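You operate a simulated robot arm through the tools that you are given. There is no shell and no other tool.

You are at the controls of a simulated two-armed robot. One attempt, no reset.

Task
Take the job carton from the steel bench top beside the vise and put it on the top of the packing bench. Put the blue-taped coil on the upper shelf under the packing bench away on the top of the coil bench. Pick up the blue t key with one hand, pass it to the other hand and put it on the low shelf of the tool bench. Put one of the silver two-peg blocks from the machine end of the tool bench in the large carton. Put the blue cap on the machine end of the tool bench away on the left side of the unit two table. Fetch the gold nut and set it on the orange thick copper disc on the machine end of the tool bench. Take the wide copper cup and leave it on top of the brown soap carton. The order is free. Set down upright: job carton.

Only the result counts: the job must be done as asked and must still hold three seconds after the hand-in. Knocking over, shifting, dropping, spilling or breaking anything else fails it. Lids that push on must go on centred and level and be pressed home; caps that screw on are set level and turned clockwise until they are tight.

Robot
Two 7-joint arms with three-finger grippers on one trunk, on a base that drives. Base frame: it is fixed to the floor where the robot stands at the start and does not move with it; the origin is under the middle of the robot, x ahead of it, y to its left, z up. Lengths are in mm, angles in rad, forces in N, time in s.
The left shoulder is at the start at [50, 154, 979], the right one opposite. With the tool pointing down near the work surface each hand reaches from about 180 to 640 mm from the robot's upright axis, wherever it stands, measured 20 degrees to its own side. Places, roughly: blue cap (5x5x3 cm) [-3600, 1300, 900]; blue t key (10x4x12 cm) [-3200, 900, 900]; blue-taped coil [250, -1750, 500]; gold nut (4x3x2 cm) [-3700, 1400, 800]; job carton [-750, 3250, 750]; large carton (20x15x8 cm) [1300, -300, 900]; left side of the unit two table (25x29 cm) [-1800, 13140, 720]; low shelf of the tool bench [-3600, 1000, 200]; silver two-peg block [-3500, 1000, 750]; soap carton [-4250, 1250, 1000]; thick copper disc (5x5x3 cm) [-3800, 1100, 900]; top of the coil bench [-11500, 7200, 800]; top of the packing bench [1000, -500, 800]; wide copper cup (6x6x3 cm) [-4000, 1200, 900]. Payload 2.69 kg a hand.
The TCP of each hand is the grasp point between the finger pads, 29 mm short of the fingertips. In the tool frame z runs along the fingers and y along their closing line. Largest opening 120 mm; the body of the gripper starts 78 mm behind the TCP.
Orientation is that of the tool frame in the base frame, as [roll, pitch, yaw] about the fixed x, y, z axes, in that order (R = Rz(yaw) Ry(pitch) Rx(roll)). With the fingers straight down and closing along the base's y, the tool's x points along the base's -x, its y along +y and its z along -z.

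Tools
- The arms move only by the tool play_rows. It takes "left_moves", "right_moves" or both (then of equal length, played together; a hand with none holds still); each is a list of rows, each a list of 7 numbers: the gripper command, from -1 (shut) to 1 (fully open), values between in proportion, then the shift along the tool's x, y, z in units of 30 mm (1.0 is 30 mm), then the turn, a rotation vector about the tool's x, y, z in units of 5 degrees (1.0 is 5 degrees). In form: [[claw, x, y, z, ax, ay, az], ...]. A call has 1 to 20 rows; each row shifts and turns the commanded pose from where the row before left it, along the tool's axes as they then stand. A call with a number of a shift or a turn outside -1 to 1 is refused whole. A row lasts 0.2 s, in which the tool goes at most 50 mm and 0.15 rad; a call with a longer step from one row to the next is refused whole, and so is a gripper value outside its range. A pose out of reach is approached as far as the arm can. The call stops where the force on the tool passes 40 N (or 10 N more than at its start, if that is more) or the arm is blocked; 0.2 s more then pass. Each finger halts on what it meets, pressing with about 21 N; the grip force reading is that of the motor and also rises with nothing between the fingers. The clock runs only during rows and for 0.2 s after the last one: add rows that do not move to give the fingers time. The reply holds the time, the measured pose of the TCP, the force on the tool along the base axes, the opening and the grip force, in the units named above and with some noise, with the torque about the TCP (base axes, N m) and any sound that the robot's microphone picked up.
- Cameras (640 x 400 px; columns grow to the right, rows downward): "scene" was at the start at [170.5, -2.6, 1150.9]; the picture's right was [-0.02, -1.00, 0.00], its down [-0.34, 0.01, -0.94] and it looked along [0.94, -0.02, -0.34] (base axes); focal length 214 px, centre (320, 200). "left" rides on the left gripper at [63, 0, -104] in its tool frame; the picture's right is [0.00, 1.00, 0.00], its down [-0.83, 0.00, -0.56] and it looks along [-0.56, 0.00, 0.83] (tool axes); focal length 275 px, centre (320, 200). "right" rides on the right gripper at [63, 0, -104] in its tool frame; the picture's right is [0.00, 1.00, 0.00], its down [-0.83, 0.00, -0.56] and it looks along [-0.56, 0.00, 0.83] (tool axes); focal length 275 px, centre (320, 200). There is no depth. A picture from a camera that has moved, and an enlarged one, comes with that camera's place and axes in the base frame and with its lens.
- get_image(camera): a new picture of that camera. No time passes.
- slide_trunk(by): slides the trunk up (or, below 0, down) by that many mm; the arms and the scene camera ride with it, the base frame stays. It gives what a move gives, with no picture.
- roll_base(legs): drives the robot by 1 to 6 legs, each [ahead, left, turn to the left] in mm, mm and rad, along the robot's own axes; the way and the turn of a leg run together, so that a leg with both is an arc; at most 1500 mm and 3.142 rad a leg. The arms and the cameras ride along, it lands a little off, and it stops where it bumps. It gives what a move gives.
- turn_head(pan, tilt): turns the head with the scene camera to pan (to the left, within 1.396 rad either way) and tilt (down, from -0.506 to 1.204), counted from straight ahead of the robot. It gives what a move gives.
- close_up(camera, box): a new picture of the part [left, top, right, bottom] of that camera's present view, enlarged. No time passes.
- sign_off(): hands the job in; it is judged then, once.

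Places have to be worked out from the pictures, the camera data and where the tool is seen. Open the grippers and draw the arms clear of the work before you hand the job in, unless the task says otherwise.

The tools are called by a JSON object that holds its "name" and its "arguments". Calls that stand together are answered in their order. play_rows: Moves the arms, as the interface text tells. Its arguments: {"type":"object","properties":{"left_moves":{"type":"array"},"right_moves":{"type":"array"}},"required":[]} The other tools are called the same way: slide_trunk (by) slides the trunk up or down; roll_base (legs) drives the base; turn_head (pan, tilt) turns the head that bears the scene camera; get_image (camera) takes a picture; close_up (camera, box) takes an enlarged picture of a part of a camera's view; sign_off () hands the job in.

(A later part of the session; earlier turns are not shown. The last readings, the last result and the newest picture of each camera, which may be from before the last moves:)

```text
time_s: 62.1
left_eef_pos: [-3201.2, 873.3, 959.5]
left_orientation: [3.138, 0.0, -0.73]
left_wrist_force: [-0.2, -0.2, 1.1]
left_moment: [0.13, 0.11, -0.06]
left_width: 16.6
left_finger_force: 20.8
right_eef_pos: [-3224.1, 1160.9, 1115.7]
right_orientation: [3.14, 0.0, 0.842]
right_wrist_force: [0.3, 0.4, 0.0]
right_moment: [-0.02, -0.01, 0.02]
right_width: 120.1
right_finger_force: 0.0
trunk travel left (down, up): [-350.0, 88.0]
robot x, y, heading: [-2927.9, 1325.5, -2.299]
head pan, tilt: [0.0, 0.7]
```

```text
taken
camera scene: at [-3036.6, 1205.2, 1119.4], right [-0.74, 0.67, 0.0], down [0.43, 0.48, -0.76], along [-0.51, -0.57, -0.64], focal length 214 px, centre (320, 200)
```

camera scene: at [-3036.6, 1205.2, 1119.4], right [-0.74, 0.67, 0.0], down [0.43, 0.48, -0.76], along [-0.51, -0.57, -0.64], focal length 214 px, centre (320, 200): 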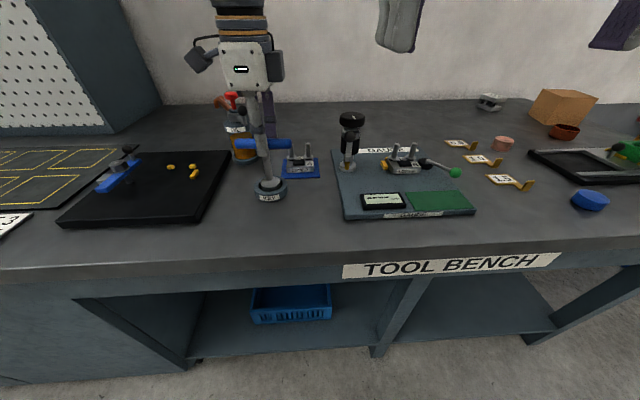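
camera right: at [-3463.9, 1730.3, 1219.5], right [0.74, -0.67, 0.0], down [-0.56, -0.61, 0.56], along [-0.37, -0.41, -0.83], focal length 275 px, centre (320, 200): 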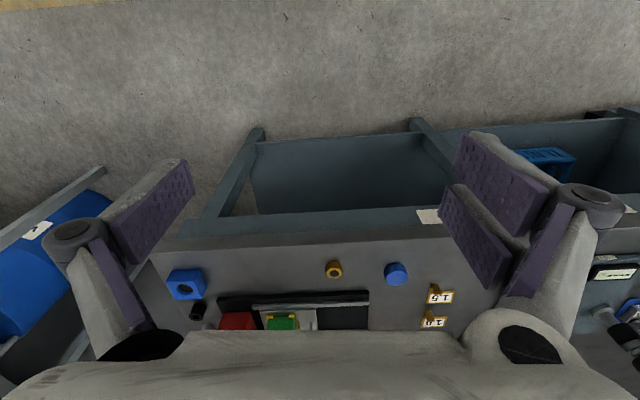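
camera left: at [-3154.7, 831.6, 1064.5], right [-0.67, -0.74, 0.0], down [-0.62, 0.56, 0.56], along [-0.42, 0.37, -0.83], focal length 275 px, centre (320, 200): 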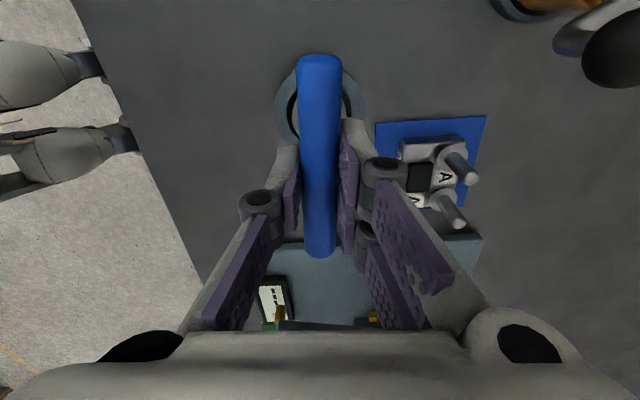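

The key's bar is gripped (16.6 mm). I lift it straight up by 90 mm out of its ring and check.

{"name": "play_rows", "arguments": {"left_moves": [[-1, 0, 0, -0.5, 0, 0, 0], [-1, 0, 0, -0.7, 0, 0, 0], [-1, 0, 0, -0.9, 0, 0, 0], [-1, 0, 0, -0.9, 0, 0, 0], [-1, 0, 0, 0, 0, 0, 0]]}}

{"name": "get_image", "arguments": {"camera": "left"}}

{"name": "get_image", "arguments": {"camera": "scene"}}

```text
time_s: 63.3
left_eef_pos: [-3201.6, 871.0, 1041.9]
left_orientation: [3.138, 0.0, -0.73]
left_wrist_force: [0.5, 0.0, -2.4]
left_moment: [0.0, 0.01, -0.01]
left_width: 16.5
left_finger_force: 21.4
left hand out of reach, approached as far as the arm can: row 4
right_eef_pos: [-3224.6, 1160.3, 1115.1]
right_orientation: [3.14, 0.001, 0.842]
right_wrist_force: [-0.5, -0.2, 0.9]
right_moment: [0.0, 0.01, -0.01]
right_width: 120.1
right_finger_force: 0.1
trunk travel left (down, up): [-350.0, 88.0]
robot x, y, heading: [-2927.3, 1327.4, -2.3]
head pan, tilt: [0.0, 0.7]
```

```text
taken
camera left: at [-3155.3, 830.7, 1146.3], right [-0.67, -0.74, 0.0], down [-0.62, 0.56, 0.56], along [-0.41, 0.37, -0.83], focal length 275 px, centre (320, 200)
```

left: 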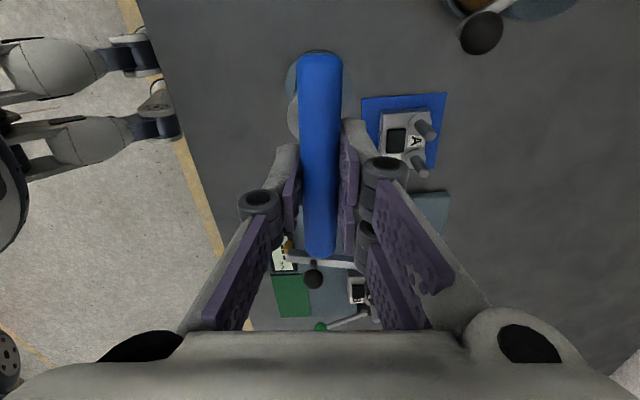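

```text
taken
camera scene: at [-3036.6, 1205.1, 1119.4], right [-0.74, 0.67, 0.0], down [0.43, 0.48, -0.76], along [-0.51, -0.57, -0.64], focal length 214 px, centre (320, 200)
```

scene: 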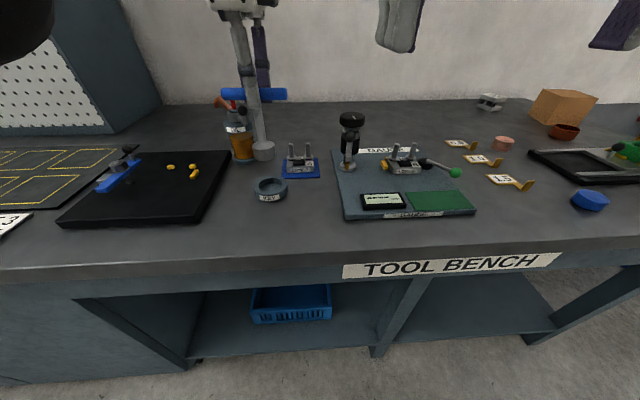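

The key is free (about 0.25 kg). I bring it toward the middle with the left hand while tilting the right hand forward by 55° so it can take the stem from my side.

{"name": "play_rows", "arguments": {"left_moves": [[-1, -0.5, -0.38, -0.1, 0, 0, 0], [-1, -0.5, -0.38, -0.1, 0, 0, 0], [-1, -0.5, -0.38, -0.1, 0, 0, 0], [-1, -0.5, -0.38, -0.1, 0, 0, 0], [-1, 0, 0, 0, 0, 0, 0], [-1, 0, 0, 0, 0, 0, 0], [-1, 0, 0, 0, 0, 0, 0], [-1, 0, 0, 0, 0, 0, 0], [-1, 0, 0, 0, 0, 0, 0], [-1, 0, 0, 0, 0, 0, 0], [-1, 0, 0, 0, 0, 0, 0]], "right_moves": [[0.8, 0, 0, 0, 0, -1, 0], [0.6, 0, 0, 0, 0, -1, 0], [0.4, 0, 0, 0, 0, -1, 0], [0.2, 0, 0, 0, 0, -1, 0], [0, 0, 0, 0, 0, -1, 0], [0, 0, 0, 0, 0, -1, 0], [0, 0, 0, 0, 0, -1, 0], [0, 0, 0, 0, 0, -1, 0], [0, 0, 0, 0, 0, -1, 0], [0, 0, 0, 0, 0, -1, 0], [0, 0, 0, 0, 0, -1, 0]]}}

{"name": "get_image", "arguments": {"camera": "right"}}

{"name": "get_image", "arguments": {"camera": "scene"}}

```text
time_s: 64.9
left_eef_pos: [-3217.3, 948.4, 1052.9]
left_orientation: [-3.141, -0.001, -0.73]
left_wrist_force: [0.7, -0.6, -3.0]
left_moment: [-0.01, -0.01, 0.03]
left_width: 16.9
left_finger_force: 21.4
right_eef_pos: [-3227.9, 1161.0, 1112.8]
right_orientation: [3.141, 0.571, 0.828]
right_wrist_force: [-4.7, -5.5, -16.1]
right_moment: [-0.17, 1.04, -0.32]
right_width: 60.0
right_finger_force: 0.0
trunk travel left (down, up): [-350.0, 88.0]
robot x, y, heading: [-2925.2, 1326.7, -2.302]
head pan, tilt: [0.0, 0.7]
stopped in row 7 (right hand): the force on the tool passed its limit at 52 N (the readings are from after the stop); the commanded pose is now the measured one
```

```text
taken
camera right: at [-3153.9, 1241.1, 1167.9], right [0.74, -0.67, 0.0], down [-0.27, -0.3, 0.92], along [-0.62, -0.68, -0.4], focal length 275 px, centre (320, 200)
```

right: 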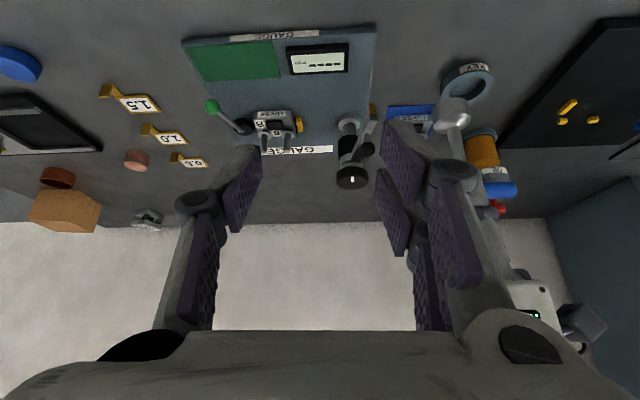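

```text
taken
camera scene: at [-3038.5, 1204.3, 1123.4], right [-0.74, 0.67, 0.0], down [0.41, 0.45, -0.79], along [-0.54, -0.59, -0.61], focal length 214 px, centre (320, 200)
```

scene: 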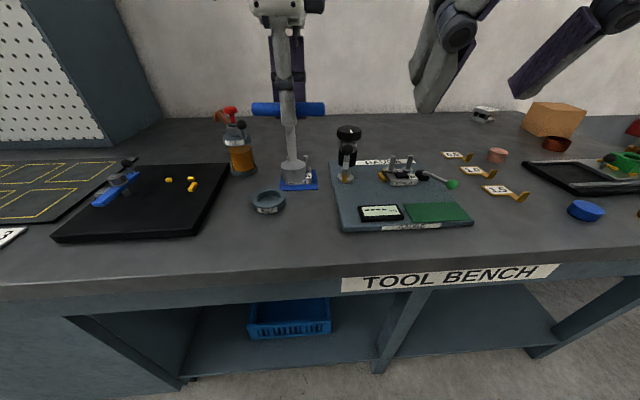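

The right wrist touched my head camera while tilting, so I first move the right hand forward, down and to the right before tilting further.

{"name": "play_rows", "arguments": {"right_moves": [[0, -0.17, -0.5, 0.9, 0, 0, 0], [0, -0.17, -0.5, 0.9, 0, 0, 0], [0, -0.17, -0.5, 0.9, 0, 0, 0], [0, -0.17, -0.5, 0.9, 0, 0, 0], [0, 0, 0, 0, 0, 0, 0]]}}

{"name": "turn_head", "arguments": {"pan": 0.0, "tilt": 0.5}}

{"name": "get_image", "arguments": {"camera": "scene"}}

```text
time_s: 66.1
left_eef_pos: [-3216.0, 947.4, 1053.5]
left_orientation: [3.139, 0.001, -0.731]
left_wrist_force: [0.9, -0.6, -1.8]
left_moment: [0.02, -0.02, -0.01]
left_width: 16.6
left_finger_force: 21.1
right_eef_pos: [-3323.2, 1143.0, 1032.4]
right_orientation: [3.135, 0.571, 0.826]
right_wrist_force: [0.7, 0.2, 0.8]
right_moment: [0.02, -0.01, -0.01]
right_width: 60.0
right_finger_force: 0.0
trunk travel left (down, up): [-350.0, 88.0]
robot x, y, heading: [-2929.7, 1326.7, -2.299]
head pan, tilt: [0.0, 0.7]
```

```text
time_s: 66.8
left_eef_pos: [-3217.2, 947.2, 1052.9]
left_orientation: [3.139, 0.0, -0.73]
left_wrist_force: [0.3, 0.5, -1.6]
left_moment: [0.0, 0.02, 0.02]
left_width: 16.9
left_finger_force: 21.0
right_eef_pos: [-3322.8, 1142.9, 1033.1]
right_orientation: [3.134, 0.572, 0.828]
right_wrist_force: [-0.1, 0.5, 0.3]
right_moment: [0.01, 0.01, -0.01]
right_width: 60.2
right_finger_force: 0.0
trunk travel left (down, up): [-350.0, 88.0]
robot x, y, heading: [-2930.0, 1325.1, -2.303]
head pan, tilt: [0.0, 0.499]
```

```text
taken
camera scene: at [-3040.7, 1200.6, 1137.0], right [-0.74, 0.67, 0.0], down [0.32, 0.36, -0.88], along [-0.59, -0.65, -0.48], focal length 214 px, centre (320, 200)
```

scene: 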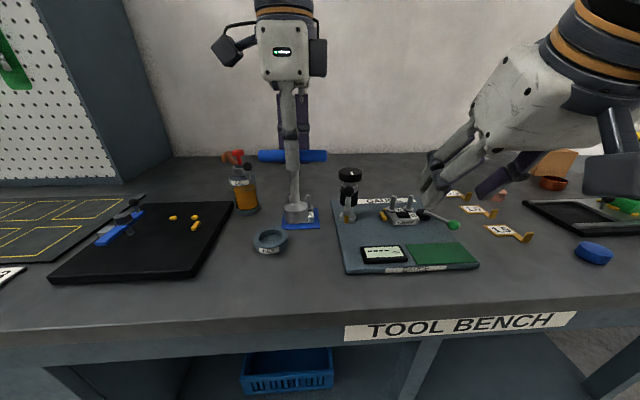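

I'd rather do the hand-over lower and clear of the bench and my head, so I back the base off by 380 mm, since the path behind is free.

{"name": "roll_base", "arguments": {"legs": [[-380, 0, 0]]}}

{"name": "get_image", "arguments": {"camera": "scene"}}

```text
time_s: 69.2
left_eef_pos: [-2959.6, 1235.6, 1054.2]
left_orientation: [3.137, 0.001, -0.732]
left_wrist_force: [0.9, 0.9, -2.3]
left_moment: [-0.04, 0.03, -0.01]
left_width: 17.0
left_finger_force: 21.2
right_eef_pos: [-3064.7, 1430.8, 1032.1]
right_orientation: [3.134, 0.572, 0.826]
right_wrist_force: [0.0, 0.0, -0.2]
right_moment: [-0.01, 0.02, 0.0]
right_width: 59.8
right_finger_force: 0.1
trunk travel left (down, up): [-350.0, 88.0]
robot x, y, heading: [-2670.8, 1613.6, -2.3]
head pan, tilt: [0.0, 0.499]
```

```text
taken
camera scene: at [-2782.9, 1488.4, 1137.2], right [-0.74, 0.67, 0.0], down [0.32, 0.36, -0.88], along [-0.59, -0.65, -0.48], focal length 214 px, centre (320, 200)
```

scene: 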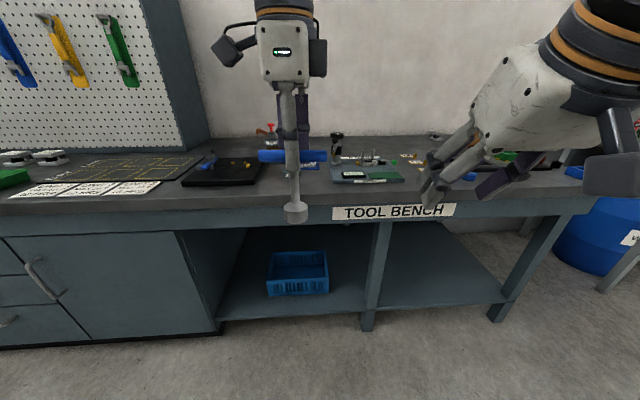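

There is free space in front now. I lower both hands by about 150 mm and tilt the right hand to about 55°.

{"name": "play_rows", "arguments": {"left_moves": [[-1, 0, 0, 1, 0, 0, 0], [-1, 0, 0, 1, 0, 0, 0], [-1, 0, 0, 1, 0, 0, 0], [-1, 0, 0, 1, 0, 0, 0], [-1, 0, 0, 1, 0, 0, 0], [-1, 0, 0, 0, 0, 0, 0]], "right_moves": [[0, 0.57, 0, 0.82, 0, -1, 0], [0, 0.63, 0, 0.77, 0, -1, 0], [0, 0.69, 0, 0.72, 0, -1, 0], [0, 0.75, 0, 0.66, 0, -1, 0], [0, 0.8, 0, 0.6, 0, -0.5, 0], [0, 0, 0, 0, 0, 0, 0]]}}

{"name": "get_image", "arguments": {"camera": "scene"}}

{"name": "get_image", "arguments": {"camera": "right"}}

```text
time_s: 70.6
left_eef_pos: [-2960.2, 1235.6, 902.3]
left_orientation: [3.138, 0.001, -0.731]
left_wrist_force: [0.7, -0.8, -2.0]
left_moment: [-0.02, -0.02, 0.01]
left_width: 16.9
left_finger_force: 20.8
right_eef_pos: [-3082.1, 1385.3, 900.4]
right_orientation: [3.132, 0.963, 0.821]
right_wrist_force: [-0.5, -0.4, -0.9]
right_moment: [0.0, 0.01, -0.03]
right_width: 60.1
right_finger_force: 0.0
right hand out of reach, approached as far as the arm can: row 3, 4, 5
trunk travel left (down, up): [-350.0, 88.0]
robot x, y, heading: [-2672.0, 1614.1, -2.3]
head pan, tilt: [0.0, 0.499]
```

```text
taken
camera scene: at [-2783.1, 1488.3, 1137.2], right [-0.74, 0.67, 0.0], down [0.32, 0.36, -0.88], along [-0.59, -0.65, -0.48], focal length 214 px, centre (320, 200)
```

scene: 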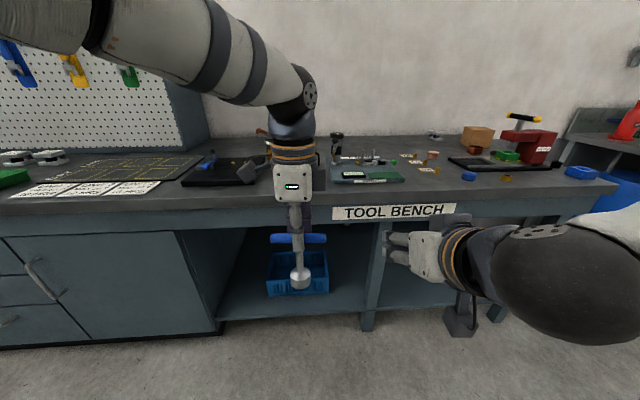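

```text
taken
camera right: at [-2999.6, 1475.2, 909.1], right [0.74, -0.67, 0.0], down [-0.01, -0.01, 1.0], along [-0.67, -0.74, -0.02], focal length 275 px, centre (320, 200)
```

right: 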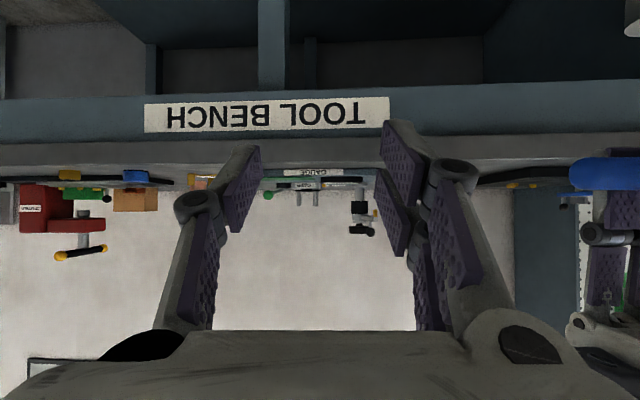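

Both are in front of me: the key hangs at ahead 474/left 38 and the right hand is at ahead 444/right 153. I bring the key toward the right hand's side and line the right hand up behind the stem.

{"name": "play_rows", "arguments": {"left_moves": [[-1, -0.81, 0.13, 0, 0, 0, 0], [-1, -0.81, 0.13, 0, 0, 0, 0], [-1, -0.81, 0.13, 0, 0, 0, 0], [-1, -0.81, 0.13, 0, 0, 0, 0], [-1, 0, 0, 0, 0, 0, 0]], "right_moves": [[0, 0.14, 0.78, -0.27, 0, 0, 0], [0, 0.14, 0.78, -0.27, 0, 0, 0], [0, 0.14, 0.78, -0.27, 0, 0, 0], [0, 0.14, 0.78, -0.27, 0, 0, 0], [0, 0, 0, 0, 0, 0, 0]]}}

{"name": "get_image", "arguments": {"camera": "scene"}}

{"name": "get_image", "arguments": {"camera": "right"}}

```text
time_s: 71.8
left_eef_pos: [-3043.0, 1289.1, 901.9]
left_orientation: [3.139, 0.001, -0.732]
left_wrist_force: [0.3, 0.3, -3.3]
left_moment: [-0.01, 0.03, 0.0]
left_width: 16.8
left_finger_force: 20.8
right_eef_pos: [-2988.8, 1350.7, 907.5]
right_orientation: [3.13, 0.963, 0.822]
right_wrist_force: [0.4, 0.3, -0.5]
right_moment: [0.0, -0.01, 0.01]
right_width: 60.1
right_finger_force: 0.1
trunk travel left (down, up): [-350.0, 88.0]
robot x, y, heading: [-2676.1, 1608.8, -2.305]
head pan, tilt: [0.0, 0.499]
```

```text
taken
camera scene: at [-2783.2, 1488.1, 1137.1], right [-0.74, 0.67, 0.0], down [0.32, 0.36, -0.88], along [-0.59, -0.65, -0.48], focal length 214 px, centre (320, 200)
```

scene: 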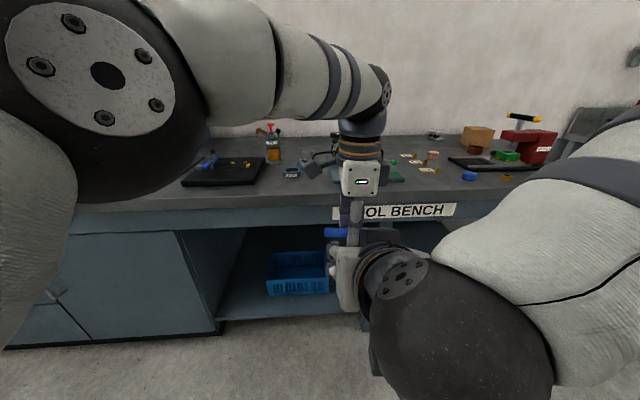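

```text
taken
camera right: at [-2906.0, 1440.1, 915.3], right [0.74, -0.67, 0.0], down [-0.01, -0.01, 1.0], along [-0.67, -0.74, -0.02], focal length 275 px, centre (320, 200)
```

right: 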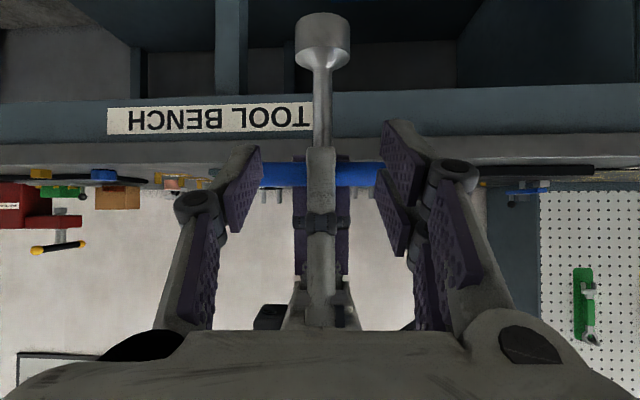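

The stem is lined up in front of the right hand (within ~1 mm laterally); about 107 mm along the tool axis and 10 mm along its x brings the fingers around the stem between the left fingertips and the cone. I advance and close.

{"name": "play_rows", "arguments": {"right_moves": [[0, 0.34, 0.03, 0, 0, 0, 0], [0, 0, 0, 0.7, 0, 0, 0], [0, 0, 0, 0.7, 0, 0, 0], [0, 0, 0, 0.7, 0, 0, 0], [0, 0, 0, 0.7, 0, 0, 0], [0, 0, 0, 0.7, 0, 0, 0], [0, 0, 0, 0, 0, 0, 0]]}}

{"name": "get_image", "arguments": {"camera": "right"}}

{"name": "get_image", "arguments": {"camera": "left"}}

```text
time_s: 73.4
left_eef_pos: [-3044.3, 1288.8, 903.5]
left_orientation: [3.138, -0.001, -0.731]
left_wrist_force: [0.4, 0.0, -2.0]
left_moment: [0.0, 0.01, 0.0]
left_width: 16.7
left_finger_force: 20.7
right_eef_pos: [-3043.3, 1291.7, 838.8]
right_orientation: [3.134, 0.964, 0.821]
right_wrist_force: [0.7, 0.3, -0.2]
right_moment: [-0.04, -0.01, -0.02]
right_width: 60.0
right_finger_force: 0.0
trunk travel left (down, up): [-350.0, 88.0]
robot x, y, heading: [-2671.0, 1614.5, -2.304]
head pan, tilt: [0.0, 0.499]
```

```text
taken
camera right: at [-2961.0, 1380.9, 847.1], right [0.74, -0.67, 0.0], down [-0.01, -0.01, 1.0], along [-0.67, -0.74, -0.02], focal length 275 px, centre (320, 200)
```

right: 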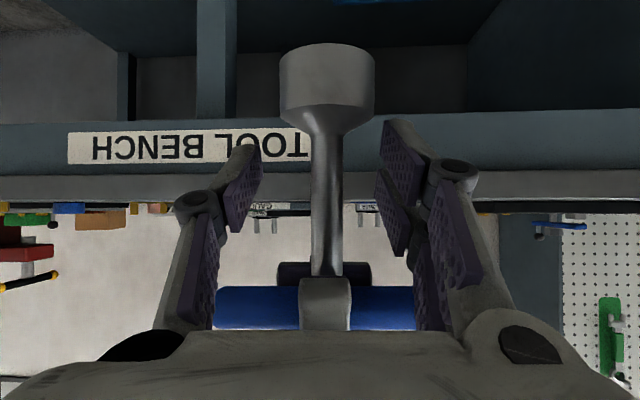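

```text
taken
camera left: at [-2996.4, 1247.3, 1007.6], right [-0.67, -0.74, 0.0], down [-0.61, 0.56, 0.56], along [-0.41, 0.37, -0.83], focal length 275 px, centre (320, 200)
```

left: 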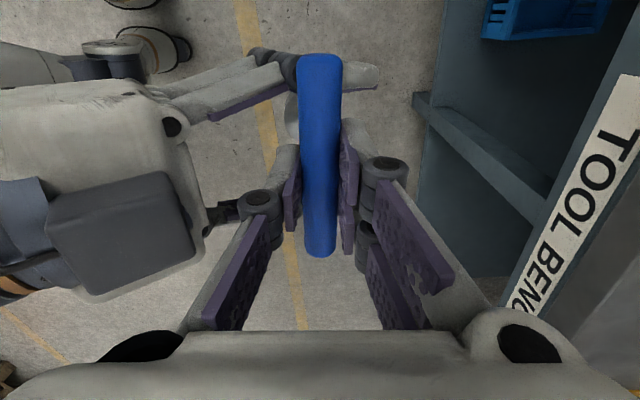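

The stem sits between the right fingers, about 3 mm toward their left. I shift by 3 mm and close the right hand on the stem.

{"name": "play_rows", "arguments": {"right_moves": [[0, 0, 0.11, 0, 0, 0, 0], [-1, 0, 0, 0, 0, 0, 0], [-1, 0, 0, 0, 0, 0, 0], [-1, 0, 0, 0, 0, 0, 0], [-1, 0, 0, 0, 0, 0, 0]]}}

{"name": "get_image", "arguments": {"camera": "right"}}

```text
time_s: 74.6
left_eef_pos: [-3040.7, 1288.6, 902.4]
left_orientation: [3.139, 0.001, -0.731]
left_wrist_force: [9.8, 0.9, -10.4]
left_moment: [-0.15, -0.41, -0.15]
left_width: 16.9
left_finger_force: 21.1
right_eef_pos: [-3042.3, 1288.6, 839.4]
right_orientation: [3.132, 0.966, 0.821]
right_wrist_force: [-10.2, -0.8, 7.1]
right_moment: [0.24, -0.23, 0.16]
right_width: 12.3
right_finger_force: 20.9
trunk travel left (down, up): [-350.0, 88.0]
robot x, y, heading: [-2671.2, 1611.9, -2.298]
head pan, tilt: [0.0, 0.499]
```

```text
taken
camera right: at [-2959.3, 1378.1, 847.3], right [0.74, -0.67, 0.0], down [-0.01, -0.01, 1.0], along [-0.67, -0.74, -0.02], focal length 275 px, centre (320, 200)
```

right: 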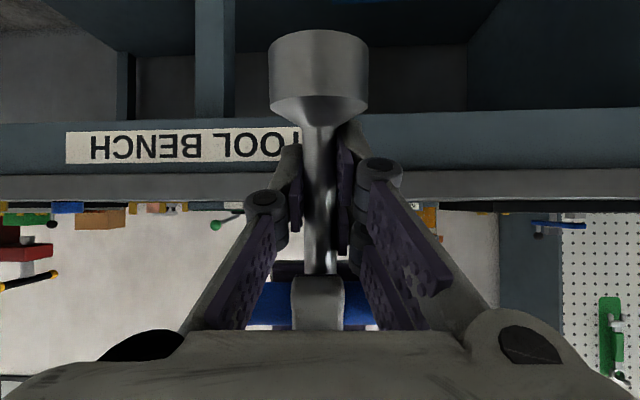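

Both hands hold the key (stem 12.3 mm). I open the left hand only slightly, to about 26 mm, so its finger doesn't hit the right fingers, then lift it straight up.

{"name": "play_rows", "arguments": {"left_moves": [[-0.57, 0, 0, 0, 0, 0, 0], [-0.57, 0, 0, 0, 0, 0, 0], [-0.57, 0, 0, -0.6, 0, 0, 0], [-0.57, 0, 0, -0.9, 0, 0, 0], [-0.57, 0, 0, -0.9, 0, 0, 0], [-0.57, 0, 0, -0.9, 0, 0, 0]]}}

{"name": "get_image", "arguments": {"camera": "right"}}

{"name": "get_image", "arguments": {"camera": "scene"}}

```text
time_s: 76.0
left_eef_pos: [-3035.7, 1294.0, 992.4]
left_orientation: [3.142, 0.0, -0.729]
left_wrist_force: [0.2, 0.6, -0.4]
left_moment: [-0.01, 0.03, 0.01]
left_width: 25.6
left_finger_force: 0.1
left hand out of reach, approached as far as the arm can: row 6
right_eef_pos: [-3039.9, 1288.6, 838.9]
right_orientation: [3.132, 0.962, 0.822]
right_wrist_force: [-0.2, -0.1, 0.0]
right_moment: [-0.02, 0.02, 0.0]
right_width: 12.0
right_finger_force: 21.6
trunk travel left (down, up): [-350.0, 88.0]
robot x, y, heading: [-2669.3, 1609.5, -2.3]
head pan, tilt: [0.0, 0.499]
```

```text
taken
camera right: at [-2958.5, 1378.5, 847.1], right [0.74, -0.67, 0.0], down [-0.01, -0.01, 1.0], along [-0.67, -0.74, -0.02], focal length 275 px, centre (320, 200)
```

right: 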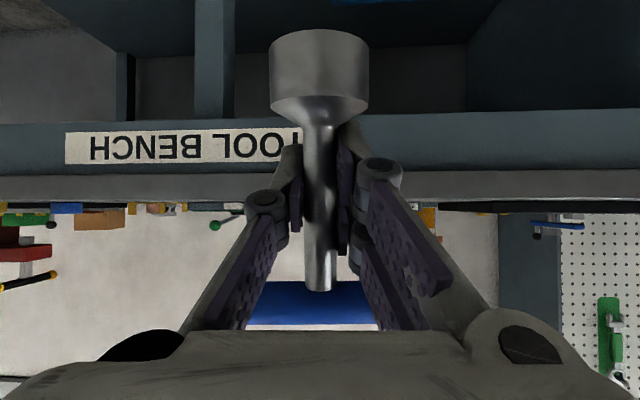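

```text
taken
camera scene: at [-2782.9, 1488.3, 1137.2], right [-0.74, 0.67, 0.0], down [0.32, 0.36, -0.88], along [-0.59, -0.65, -0.48], focal length 214 px, centre (320, 200)
```

scene: 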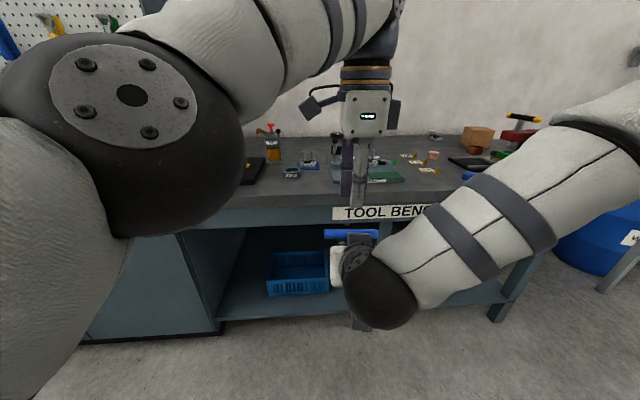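

The key is now held by the right hand alone. I move the left hand away to the left and back, then turn it back to its normal orientation.

{"name": "play_rows", "arguments": {"left_moves": [[-0.57, 1, -0.3, -0.2, 0, 0, 0], [-0.57, 1, -0.3, 0, 0, 0, 0], [-0.57, 1, -0.3, 0, 0, 0, 0], [-0.57, 1, -0.3, 0, 0, 0, 0], [-0.57, 1, -0.5, 0, 0, 0, 0], [-0.57, 1, -0.5, 0, 0, 0, 0], [-0.57, 1, -0.5, 0, 0, 0, 0], [-0.57, 1, -0.5, 0, 0, 0, 0]]}}

{"name": "play_rows", "arguments": {"left_moves": [[-0.57, 0, 0, 0, 0, 0, -1], [-0.57, 0, 0, 0, 0, 0, -1], [-0.57, 0, 0, 0, 0, 0, -1], [-0.57, 0, 0, 0, 0, 0, -1], [-0.57, 0, 0, 0, 0, 0, -1], [-0.57, 0, 0, 0, 0, 0, -1], [-0.57, 0, 0, 0, 0, 0, -1], [-0.57, 0, 0, 0, 0, 0, -1], [-0.57, 0, 0, 0, 0, 0, -1], [-0.57, 0, 0, 0, 0, 0, -1], [-0.57, 0, 0, 0, 0, 0, -1], [-0.57, 0, 0, 0, 0, 0, -1], [-0.57, 0, 0, 0, 0, 0, -1], [-0.57, 0, 0, 0, 0, 0, -1], [-0.57, 0, 0, 0, 0, 0, -1], [-0.57, 0, 0, 0, 0, 0, -1], [-0.57, 0, 0, 0, 0, 0, -1], [-0.57, 0, 0, 0, 0, 0, -1]]}}

{"name": "get_image", "arguments": {"camera": "scene"}}

```text
time_s: 77.8
left_eef_pos: [-2794.6, 1203.8, 995.6]
left_orientation: [3.139, 0.003, -0.732]
left_wrist_force: [0.3, 0.6, 0.0]
left_moment: [-0.06, 0.03, 0.01]
left_width: 25.6
left_finger_force: 0.1
right_eef_pos: [-3041.1, 1288.4, 838.1]
right_orientation: [3.134, 0.963, 0.821]
right_wrist_force: [-0.4, 0.2, 0.1]
right_moment: [-0.03, 0.06, 0.02]
right_width: 11.9
right_finger_force: 21.8
trunk travel left (down, up): [-350.0, 88.0]
robot x, y, heading: [-2668.8, 1615.2, -2.301]
head pan, tilt: [0.0, 0.499]
```

```text
time_s: 81.6
left_eef_pos: [-2794.0, 1205.3, 996.8]
left_orientation: [-3.141, 0.005, 0.841]
left_wrist_force: [0.3, 0.3, 0.1]
left_moment: [0.0, -0.03, -0.05]
left_width: 25.9
left_finger_force: 0.0
right_eef_pos: [-3040.8, 1288.1, 838.5]
right_orientation: [3.133, 0.964, 0.822]
right_wrist_force: [-0.2, 0.3, 0.4]
right_moment: [-0.02, 0.03, -0.03]
right_width: 12.1
right_finger_force: 21.3
trunk travel left (down, up): [-350.0, 88.0]
robot x, y, heading: [-2670.0, 1613.8, -2.304]
head pan, tilt: [0.0, 0.499]
```

```text
taken
camera scene: at [-2783.2, 1488.1, 1137.1], right [-0.74, 0.67, 0.0], down [0.32, 0.36, -0.88], along [-0.59, -0.65, -0.48], focal length 214 px, centre (320, 200)
```

scene: 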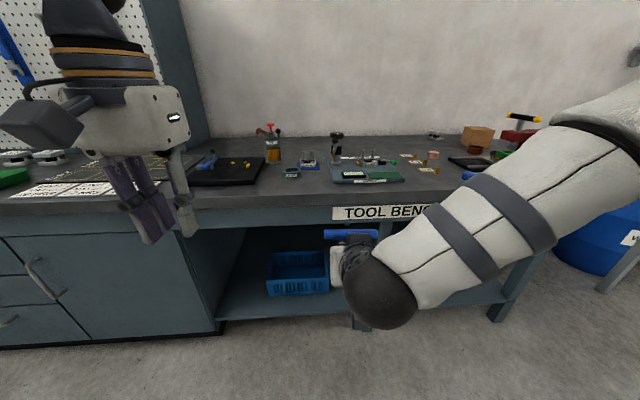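

I drive to the right so the key faces the empty right compartment of the low shelf, and then lower the trunk.

{"name": "roll_base", "arguments": {"legs": [[0, -455, 0], [0, 0, 0.07]]}}

{"name": "slide_trunk", "arguments": {"by": -345}}

{"name": "get_image", "arguments": {"camera": "scene"}}

```text
time_s: 86.2
left_eef_pos: [-3108.3, 1505.3, 996.9]
left_orientation: [-3.139, 0.002, 0.91]
left_wrist_force: [-0.4, 0.1, -0.5]
left_moment: [-0.01, 0.0, -0.03]
left_width: 25.9
left_finger_force: 0.0
right_eef_pos: [-3359.8, 1571.5, 837.8]
right_orientation: [3.132, 0.964, 0.888]
right_wrist_force: [1.1, 0.3, -0.2]
right_moment: [0.0, 0.01, 0.01]
right_width: 12.0
right_finger_force: 21.1
trunk travel left (down, up): [-350.0, 88.0]
robot x, y, heading: [-3014.4, 1922.4, -2.232]
head pan, tilt: [0.0, 0.499]
```

```text
time_s: 89.5
left_eef_pos: [-3108.3, 1505.1, 651.5]
left_orientation: [3.141, 0.003, 0.907]
left_wrist_force: [0.6, 0.3, -0.3]
left_moment: [-0.02, 0.02, 0.01]
left_width: 25.8
left_finger_force: 0.0
right_eef_pos: [-3359.7, 1572.0, 494.2]
right_orientation: [3.132, 0.964, 0.887]
right_wrist_force: [0.2, 0.2, 0.0]
right_moment: [-0.02, 0.01, 0.01]
right_width: 12.1
right_finger_force: 21.0
trunk travel left (down, up): [-5.0, 433.0]
robot x, y, heading: [-3012.8, 1920.2, -2.234]
head pan, tilt: [0.0, 0.499]
```

```text
taken
camera scene: at [-3181.7, 1704.6, 777.2], right [-0.79, 0.62, 0.0], down [0.3, 0.38, -0.88], along [-0.54, -0.69, -0.48], focal length 214 px, centre (320, 200)
```

scene: 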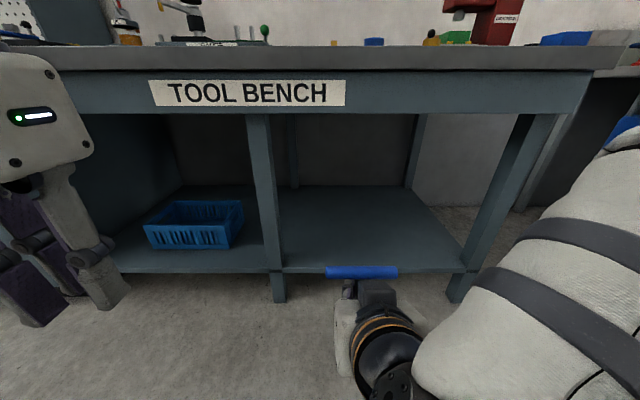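

The trunk is down and the low shelf's front edge is about 353 mm ahead of the key at z≈190. I lower the right hand to z≈300 while pulling the left hand back and outward so it will not meet the bench.

{"name": "play_rows", "arguments": {"left_moves": [[-0.57, 0.75, 0.83, 0, 0, 0, 0], [-0.57, 0.75, 0.83, 0, 0, 0, 0], [-0.57, 0.75, 0.83, 0, 0, 0, 0], [-0.57, 0.75, 0.83, 0, 0, 0, 0], [-0.57, 0, 0, 0, 0, 0, 0], [-0.57, 0, 0, 0, 0, 0, 0], [-0.57, 0, 0, 0, 0, 0, 0], [-0.57, 0, 0, 0, 0, 0, 0]], "right_moves": [[-1, 0.82, 0, 0.57, 0, 0, 0], [-1, 0.82, 0, 0.57, 0, 0, 0], [-1, 0.82, 0, 0.57, 0, 0, 0], [-1, 0.82, 0, 0.57, 0, 0, 0], [-1, 0.82, 0, 0.57, 0, 0, 0], [-1, 0.82, 0, 0.57, 0, 0, 0], [-1, 0.3, 0, 0.2, 0, 0, 0], [-1, 0, 0, 0, 0, 0, 0]]}}

{"name": "get_image", "arguments": {"camera": "scene"}}

{"name": "get_image", "arguments": {"camera": "right"}}

```text
time_s: 91.3
left_eef_pos: [-2993.1, 1526.1, 623.7]
left_orientation: [-3.141, 0.005, 0.908]
left_wrist_force: [0.2, 0.2, -0.5]
left_moment: [-0.03, 0.03, -0.01]
left_width: 25.8
left_finger_force: 0.0
left hand out of reach, approached as far as the arm can: row 2, 3, 4
right_eef_pos: [-3359.1, 1571.7, 303.3]
right_orientation: [3.132, 0.963, 0.889]
right_wrist_force: [-0.6, 0.4, -0.2]
right_moment: [-0.02, 0.01, 0.0]
right_width: 11.9
right_finger_force: 21.3
trunk travel left (down, up): [-5.0, 433.0]
robot x, y, heading: [-3010.9, 1924.0, -2.238]
head pan, tilt: [0.0, 0.499]
```

```text
taken
camera scene: at [-3181.7, 1704.6, 777.2], right [-0.79, 0.62, 0.0], down [0.3, 0.38, -0.88], along [-0.54, -0.69, -0.48], focal length 214 px, centre (320, 200)
```

scene: 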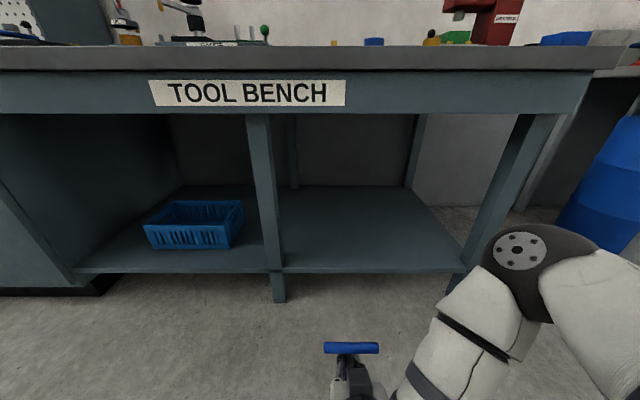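

```text
taken
camera right: at [-3282.5, 1667.4, 311.2], right [0.78, -0.62, 0.0], down [-0.01, -0.01, 1.0], along [-0.62, -0.78, -0.02], focal length 275 px, centre (320, 200)
```

right: 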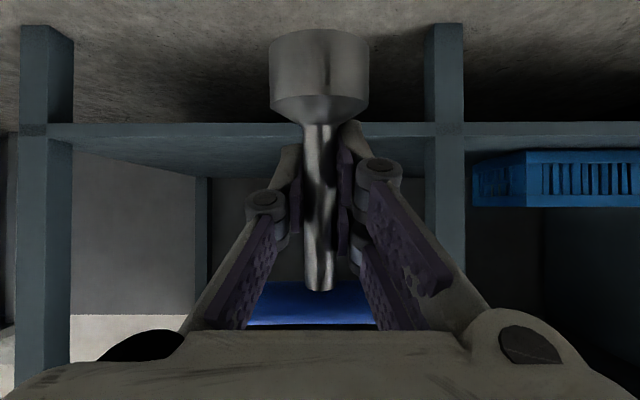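

The right camera puts the shelf top at z≈191 and the key base at about z≈247, so there's room. I drive ahead 430 mm to bring the key over the shelf.

{"name": "roll_base", "arguments": {"legs": [[300, 0, 0], [130, 0, 0]]}}

{"name": "get_image", "arguments": {"camera": "right"}}

{"name": "get_image", "arguments": {"camera": "scene"}}

```text
time_s: 94.3
left_eef_pos: [-3260.9, 1187.3, 622.8]
left_orientation: [-3.14, 0.002, 0.906]
left_wrist_force: [-0.3, 1.0, -0.4]
left_moment: [-0.03, 0.01, 0.0]
left_width: 25.9
left_finger_force: 0.1
right_eef_pos: [-3626.2, 1234.9, 303.4]
right_orientation: [3.135, 0.964, 0.887]
right_wrist_force: [-0.1, 0.4, 0.2]
right_moment: [0.01, 0.0, 0.0]
right_width: 12.0
right_finger_force: 20.7
trunk travel left (down, up): [-5.0, 433.0]
robot x, y, heading: [-3280.2, 1586.9, -2.24]
head pan, tilt: [0.0, 0.499]
```

```text
taken
camera right: at [-3550.0, 1328.5, 311.5], right [0.78, -0.62, 0.0], down [-0.01, -0.01, 1.0], along [-0.62, -0.78, -0.02], focal length 275 px, centre (320, 200)
```

right: 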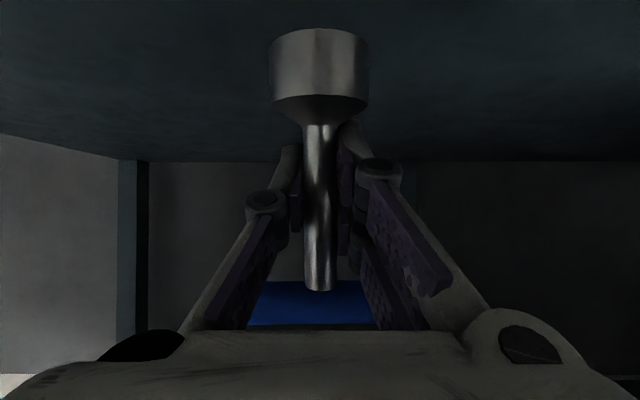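

```text
taken
camera scene: at [-3449.2, 1365.6, 777.3], right [-0.79, 0.62, 0.0], down [0.3, 0.38, -0.88], along [-0.54, -0.69, -0.48], focal length 214 px, centre (320, 200)
```

scene: 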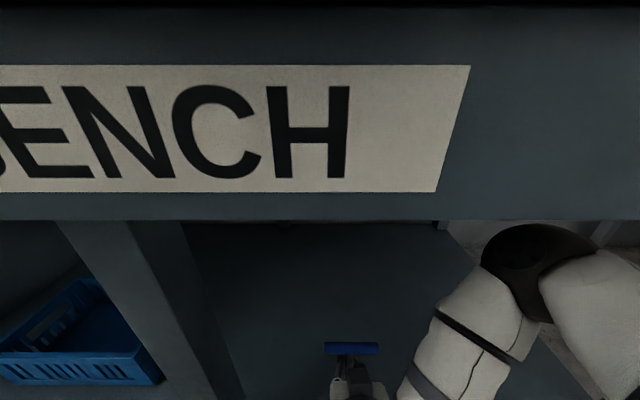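

The key's base is about 76 mm inside the shelf edge. I lower it by 46 mm and then creep to contact.

{"name": "play_rows", "arguments": {"right_moves": [[-1, 0.7, 0, 0.49, 0, 0, 0], [-1, 0.55, 0, 0.38, 0, 0, 0], [-1, 0, 0, 0, 0, 0, 0], [-1, 0.06, 0, 0.04, 0, 0, 0], [-1, 0.06, 0, 0.04, 0, 0, 0], [-1, 0, 0, 0, 0, 0, 0]]}}

{"name": "get_image", "arguments": {"camera": "right"}}

```text
time_s: 95.7
left_eef_pos: [-3259.4, 1187.0, 622.2]
left_orientation: [-3.141, 0.004, 0.907]
left_wrist_force: [-0.3, 0.0, -0.7]
left_moment: [0.01, -0.03, 0.01]
left_width: 25.7
left_finger_force: 0.1
right_eef_pos: [-3626.9, 1233.6, 253.7]
right_orientation: [3.134, 0.962, 0.888]
right_wrist_force: [-0.8, -0.4, 0.4]
right_moment: [-0.05, 0.02, 0.02]
right_width: 11.9
right_finger_force: 20.9
trunk travel left (down, up): [-5.0, 433.0]
robot x, y, heading: [-3276.8, 1584.3, -2.238]
head pan, tilt: [0.0, 0.499]
```

```text
taken
camera right: at [-3550.5, 1328.5, 261.8], right [0.78, -0.62, 0.0], down [-0.01, -0.01, 1.0], along [-0.62, -0.78, -0.02], focal length 275 px, centre (320, 200)
```

right: 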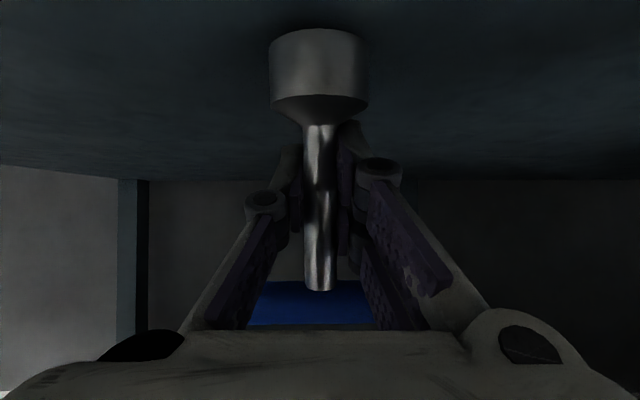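

No contact yet at TCP z≈254. I creep down in 1 mm steps and watch the force.

{"name": "play_rows", "arguments": {"right_moves": [[-1, 0.027, 0, 0.019, 0, 0, 0], [-1, 0.027, 0, 0.019, 0, 0, 0], [-1, 0.027, 0, 0.019, 0, 0, 0], [-1, 0, 0, 0, 0, 0, 0]]}}

{"name": "play_rows", "arguments": {"right_moves": [[-1, 0.027, 0, 0.019, 0, 0, 0], [-1, 0.027, 0, 0.019, 0, 0, 0], [-1, 0, 0, 0, 0, 0, 0]]}}

{"name": "close_up", "arguments": {"camera": "right", "box": [230, 0, 410, 130]}}

```text
time_s: 96.7
left_eef_pos: [-3260.1, 1187.0, 624.2]
left_orientation: [-3.139, 0.001, 0.907]
left_wrist_force: [-0.6, -0.1, 0.7]
left_moment: [-0.01, -0.04, -0.01]
left_width: 25.8
left_finger_force: 0.0
right_eef_pos: [-3626.1, 1233.1, 250.2]
right_orientation: [3.131, 0.966, 0.889]
right_wrist_force: [0.5, 1.7, 6.4]
right_moment: [-0.01, -0.08, 0.01]
right_width: 12.2
right_finger_force: 20.8
trunk travel left (down, up): [-5.0, 433.0]
robot x, y, heading: [-3280.6, 1583.5, -2.234]
head pan, tilt: [0.0, 0.499]
```

```text
time_s: 97.5
left_eef_pos: [-3259.2, 1187.9, 623.3]
left_orientation: [-3.141, 0.007, 0.907]
left_wrist_force: [-0.7, -0.9, 0.1]
left_moment: [0.0, 0.02, -0.02]
left_width: 26.0
left_finger_force: 0.2
right_eef_pos: [-3626.7, 1233.5, 249.4]
right_orientation: [3.131, 0.968, 0.889]
right_wrist_force: [-0.9, 3.6, 26.3]
right_moment: [-0.2, -0.02, 0.05]
right_width: 12.1
right_finger_force: 21.6
trunk travel left (down, up): [-5.0, 433.0]
robot x, y, heading: [-3280.3, 1581.9, -2.231]
head pan, tilt: [0.0, 0.499]
```

```text
3.08 times, centred on (320, 65) of right
camera zoom: at [-3550.4, 1327.8, 257.1], right [0.78, -0.62, 0.0], down [-0.01, -0.01, 1.0], along [-0.62, -0.78, -0.01], focal length 847 px, centre (320, 615)
```

zoom: 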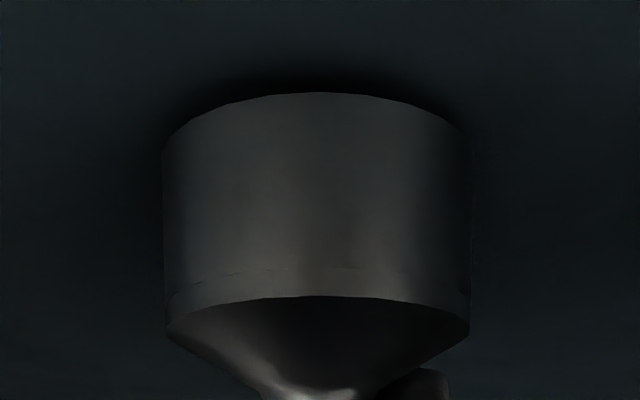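

The base touches the shelf with 26 N. I ease up by about 2 mm and open the fingers.

{"name": "play_rows", "arguments": {"right_moves": [[-1, -0.055, 0, -0.038, 0, 0, 0], [-1, 0, 0, 0, 0, 0, 0], [-0.5, 0, 0, 0, 0, 0, 0], [-0.35, 0, 0, 0, 0, 0, 0], [-0.35, 0, 0, 0, 0, 0, 0]]}}

{"name": "get_image", "arguments": {"camera": "right"}}

```text
time_s: 98.7
left_eef_pos: [-3260.6, 1186.5, 623.0]
left_orientation: [-3.14, 0.002, 0.905]
left_wrist_force: [0.8, -0.2, 0.3]
left_moment: [-0.01, -0.02, 0.01]
left_width: 25.8
left_finger_force: 0.0
right_eef_pos: [-3625.3, 1233.2, 249.5]
right_orientation: [3.131, 0.964, 0.888]
right_wrist_force: [-0.8, 0.7, -0.8]
right_moment: [-0.04, -0.03, 0.02]
right_width: 39.1
right_finger_force: 0.0
trunk travel left (down, up): [-5.0, 433.0]
robot x, y, heading: [-3281.0, 1586.0, -2.238]
head pan, tilt: [0.0, 0.499]
```

```text
taken
camera right: at [-3549.6, 1328.5, 257.9], right [0.78, -0.62, 0.0], down [-0.01, -0.01, 1.0], along [-0.62, -0.78, -0.02], focal length 275 px, centre (320, 200)
```

right: 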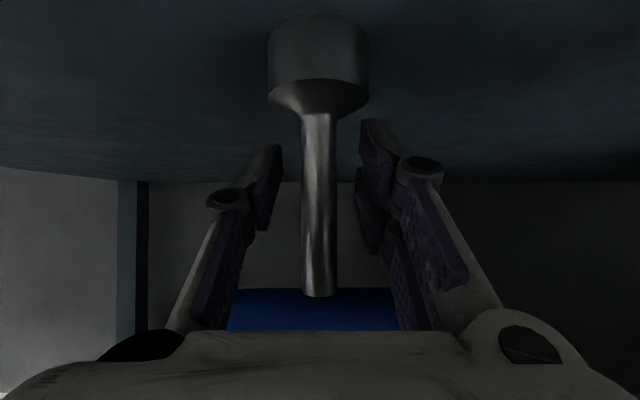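

The key stands free on the shelf. I retract the right hand back along its own axis by 120 mm and check.

{"name": "play_rows", "arguments": {"right_moves": [[-0.35, 0, 0, -0.5, 0, 0, 0], [-0.35, 0, 0, -0.8, 0, 0, 0], [-0.35, 0, 0, -1, 0, 0, 0], [-0.35, 0, 0, -1, 0, 0, 0], [-0.35, 0, 0, -1, 0, 0, 0]]}}

{"name": "get_image", "arguments": {"camera": "right"}}

```text
time_s: 99.9
left_eef_pos: [-3259.5, 1186.9, 623.5]
left_orientation: [-3.138, 0.004, 0.905]
left_wrist_force: [1.0, 0.5, -0.1]
left_moment: [-0.01, -0.01, 0.01]
left_width: 25.7
left_finger_force: 0.0
right_eef_pos: [-3559.5, 1315.8, 323.4]
right_orientation: [3.131, 0.963, 0.888]
right_wrist_force: [-0.2, -0.4, 0.4]
right_moment: [-0.03, -0.01, 0.01]
right_width: 39.0
right_finger_force: 0.2
trunk travel left (down, up): [-5.0, 433.0]
robot x, y, heading: [-3280.0, 1578.5, -2.239]
head pan, tilt: [0.0, 0.499]
```

```text
taken
camera right: at [-3483.5, 1411.7, 331.1], right [0.78, -0.62, 0.0], down [-0.01, -0.01, 1.0], along [-0.62, -0.78, -0.02], focal length 275 px, centre (320, 200)
```

right: 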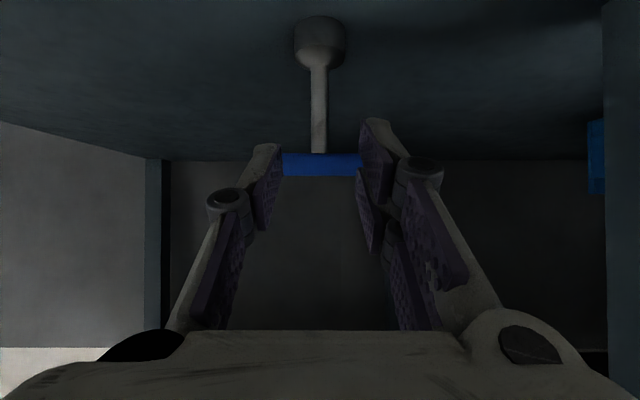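

The key stands upright on the low shelf. I back away and raise the trunk again.

{"name": "roll_base", "arguments": {"legs": [[-450, 0, 0]]}}

{"name": "slide_trunk", "arguments": {"by": 345}}

{"name": "get_image", "arguments": {"camera": "scene"}}

```text
time_s: 102.6
left_eef_pos: [-2976.8, 1547.3, 623.1]
left_orientation: [-3.14, 0.004, 0.914]
left_wrist_force: [0.4, -0.2, -0.2]
left_moment: [-0.01, 0.01, 0.0]
left_width: 25.5
left_finger_force: 0.2
right_eef_pos: [-3277.6, 1674.4, 322.2]
right_orientation: [3.131, 0.963, 0.897]
right_wrist_force: [0.1, 0.1, 0.2]
right_moment: [-0.04, 0.0, 0.03]
right_width: 39.1
right_finger_force: 0.0
trunk travel left (down, up): [-5.0, 433.0]
robot x, y, heading: [-2999.4, 1942.2, -2.231]
head pan, tilt: [0.0, 0.499]
```

```text
time_s: 106.0
left_eef_pos: [-2977.8, 1546.7, 966.5]
left_orientation: [-3.14, 0.004, 0.915]
left_wrist_force: [-0.8, 0.0, 1.0]
left_moment: [0.0, 0.0, -0.01]
left_width: 25.9
left_finger_force: 0.0
right_eef_pos: [-3278.4, 1674.3, 667.7]
right_orientation: [3.133, 0.963, 0.898]
right_wrist_force: [0.2, 0.3, 0.1]
right_moment: [0.01, -0.02, 0.01]
right_width: 38.9
right_finger_force: 0.1
trunk travel left (down, up): [-350.0, 88.0]
robot x, y, heading: [-3000.0, 1940.2, -2.227]
head pan, tilt: [0.0, 0.499]
```

```text
taken
camera scene: at [-3102.9, 1807.8, 1137.1], right [-0.79, 0.61, 0.0], down [0.29, 0.38, -0.88], along [-0.54, -0.7, -0.48], focal length 214 px, centre (320, 200)
```

scene: 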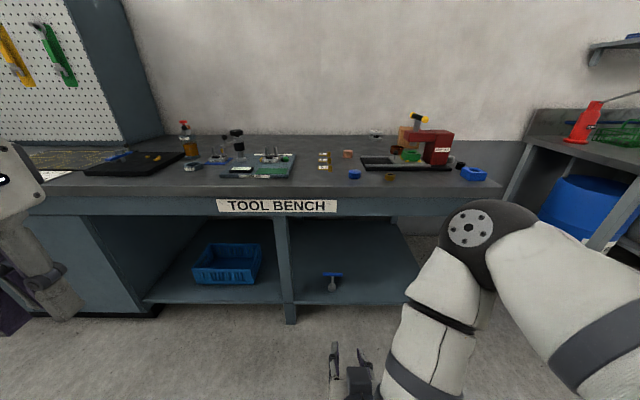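

The key is in place on the low shelf. I return the right hand to tool-down at about z≈1000.

{"name": "play_rows", "arguments": {"right_moves": [[-0.35, -0.82, 0, -0.57, 0, 1, 0], [-0.35, -0.77, 0, -0.64, 0, 1, 0], [-0.35, -0.71, 0, -0.71, 0, 1, 0], [-0.35, -0.64, 0, -0.77, 0, 1, 0], [-0.35, -0.57, 0, -0.82, 0, 1, 0], [-0.35, -0.5, 0, -0.87, 0, 1, 0], [-0.35, -0.42, 0, -0.91, 0, 1, 0], [-0.35, -0.34, 0, -0.94, 0, 1, 0], [-0.35, -0.26, 0, -0.97, 0, 1, 0], [-0.35, -0.17, 0, -0.98, 0, 1, 0], [-0.35, -0.09, 0, -1, 0, 1, 0], [0, 0, 0, 0, 0, 0, 0]]}}

{"name": "roll_base", "arguments": {"legs": [[0, -283, 0], [330, 0, 0]]}}

{"name": "get_image", "arguments": {"camera": "scene"}}

{"name": "get_image", "arguments": {"camera": "right"}}

```text
time_s: 108.6
left_eef_pos: [-2977.7, 1546.5, 967.8]
left_orientation: [-3.139, 0.004, 0.916]
left_wrist_force: [-0.2, 0.4, -0.5]
left_moment: [0.03, -0.03, 0.05]
left_width: 25.9
left_finger_force: 0.0
right_eef_pos: [-3278.0, 1676.3, 997.3]
right_orientation: [3.136, 0.001, 0.906]
right_wrist_force: [-0.7, 0.9, -0.4]
right_moment: [0.01, -0.03, 0.02]
right_width: 60.1
right_finger_force: 0.1
trunk travel left (down, up): [-350.0, 88.0]
robot x, y, heading: [-2999.6, 1941.1, -2.23]
head pan, tilt: [0.0, 0.499]
```

```text
time_s: 113.1
left_eef_pos: [-3402.8, 1458.3, 968.0]
left_orientation: [-3.141, 0.003, 0.914]
left_wrist_force: [-0.5, 0.0, 0.1]
left_moment: [0.02, -0.03, -0.01]
left_width: 25.8
left_finger_force: 0.0
right_eef_pos: [-3704.2, 1587.8, 997.0]
right_orientation: [3.138, 0.004, 0.904]
right_wrist_force: [-0.6, -0.1, -0.7]
right_moment: [-0.05, -0.01, -0.05]
right_width: 59.9
right_finger_force: 0.1
trunk travel left (down, up): [-350.0, 88.0]
robot x, y, heading: [-3425.7, 1855.8, -2.225]
head pan, tilt: [0.0, 0.499]
```

```text
taken
camera scene: at [-3528.2, 1718.6, 1137.0], right [-0.79, 0.61, 0.0], down [0.29, 0.38, -0.88], along [-0.54, -0.7, -0.48], focal length 214 px, centre (320, 200)
```

scene: 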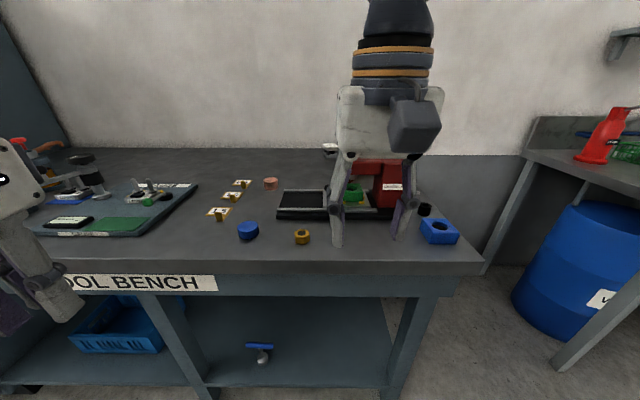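

```text
taken
camera right: at [-3664.6, 1637.2, 1101.3], right [0.79, -0.61, 0.01], down [-0.51, -0.65, 0.56], along [-0.34, -0.44, -0.83], focal length 275 px, centre (320, 200)
```

right: 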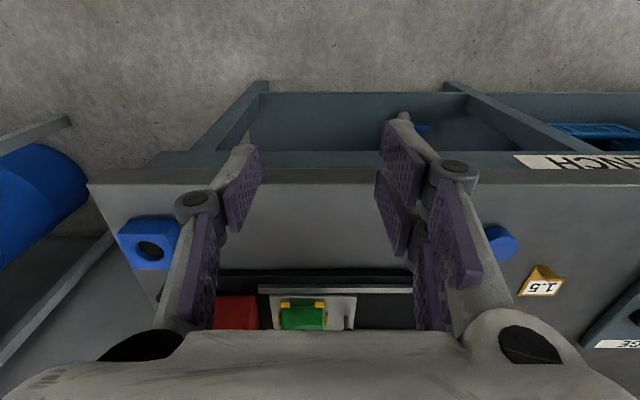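

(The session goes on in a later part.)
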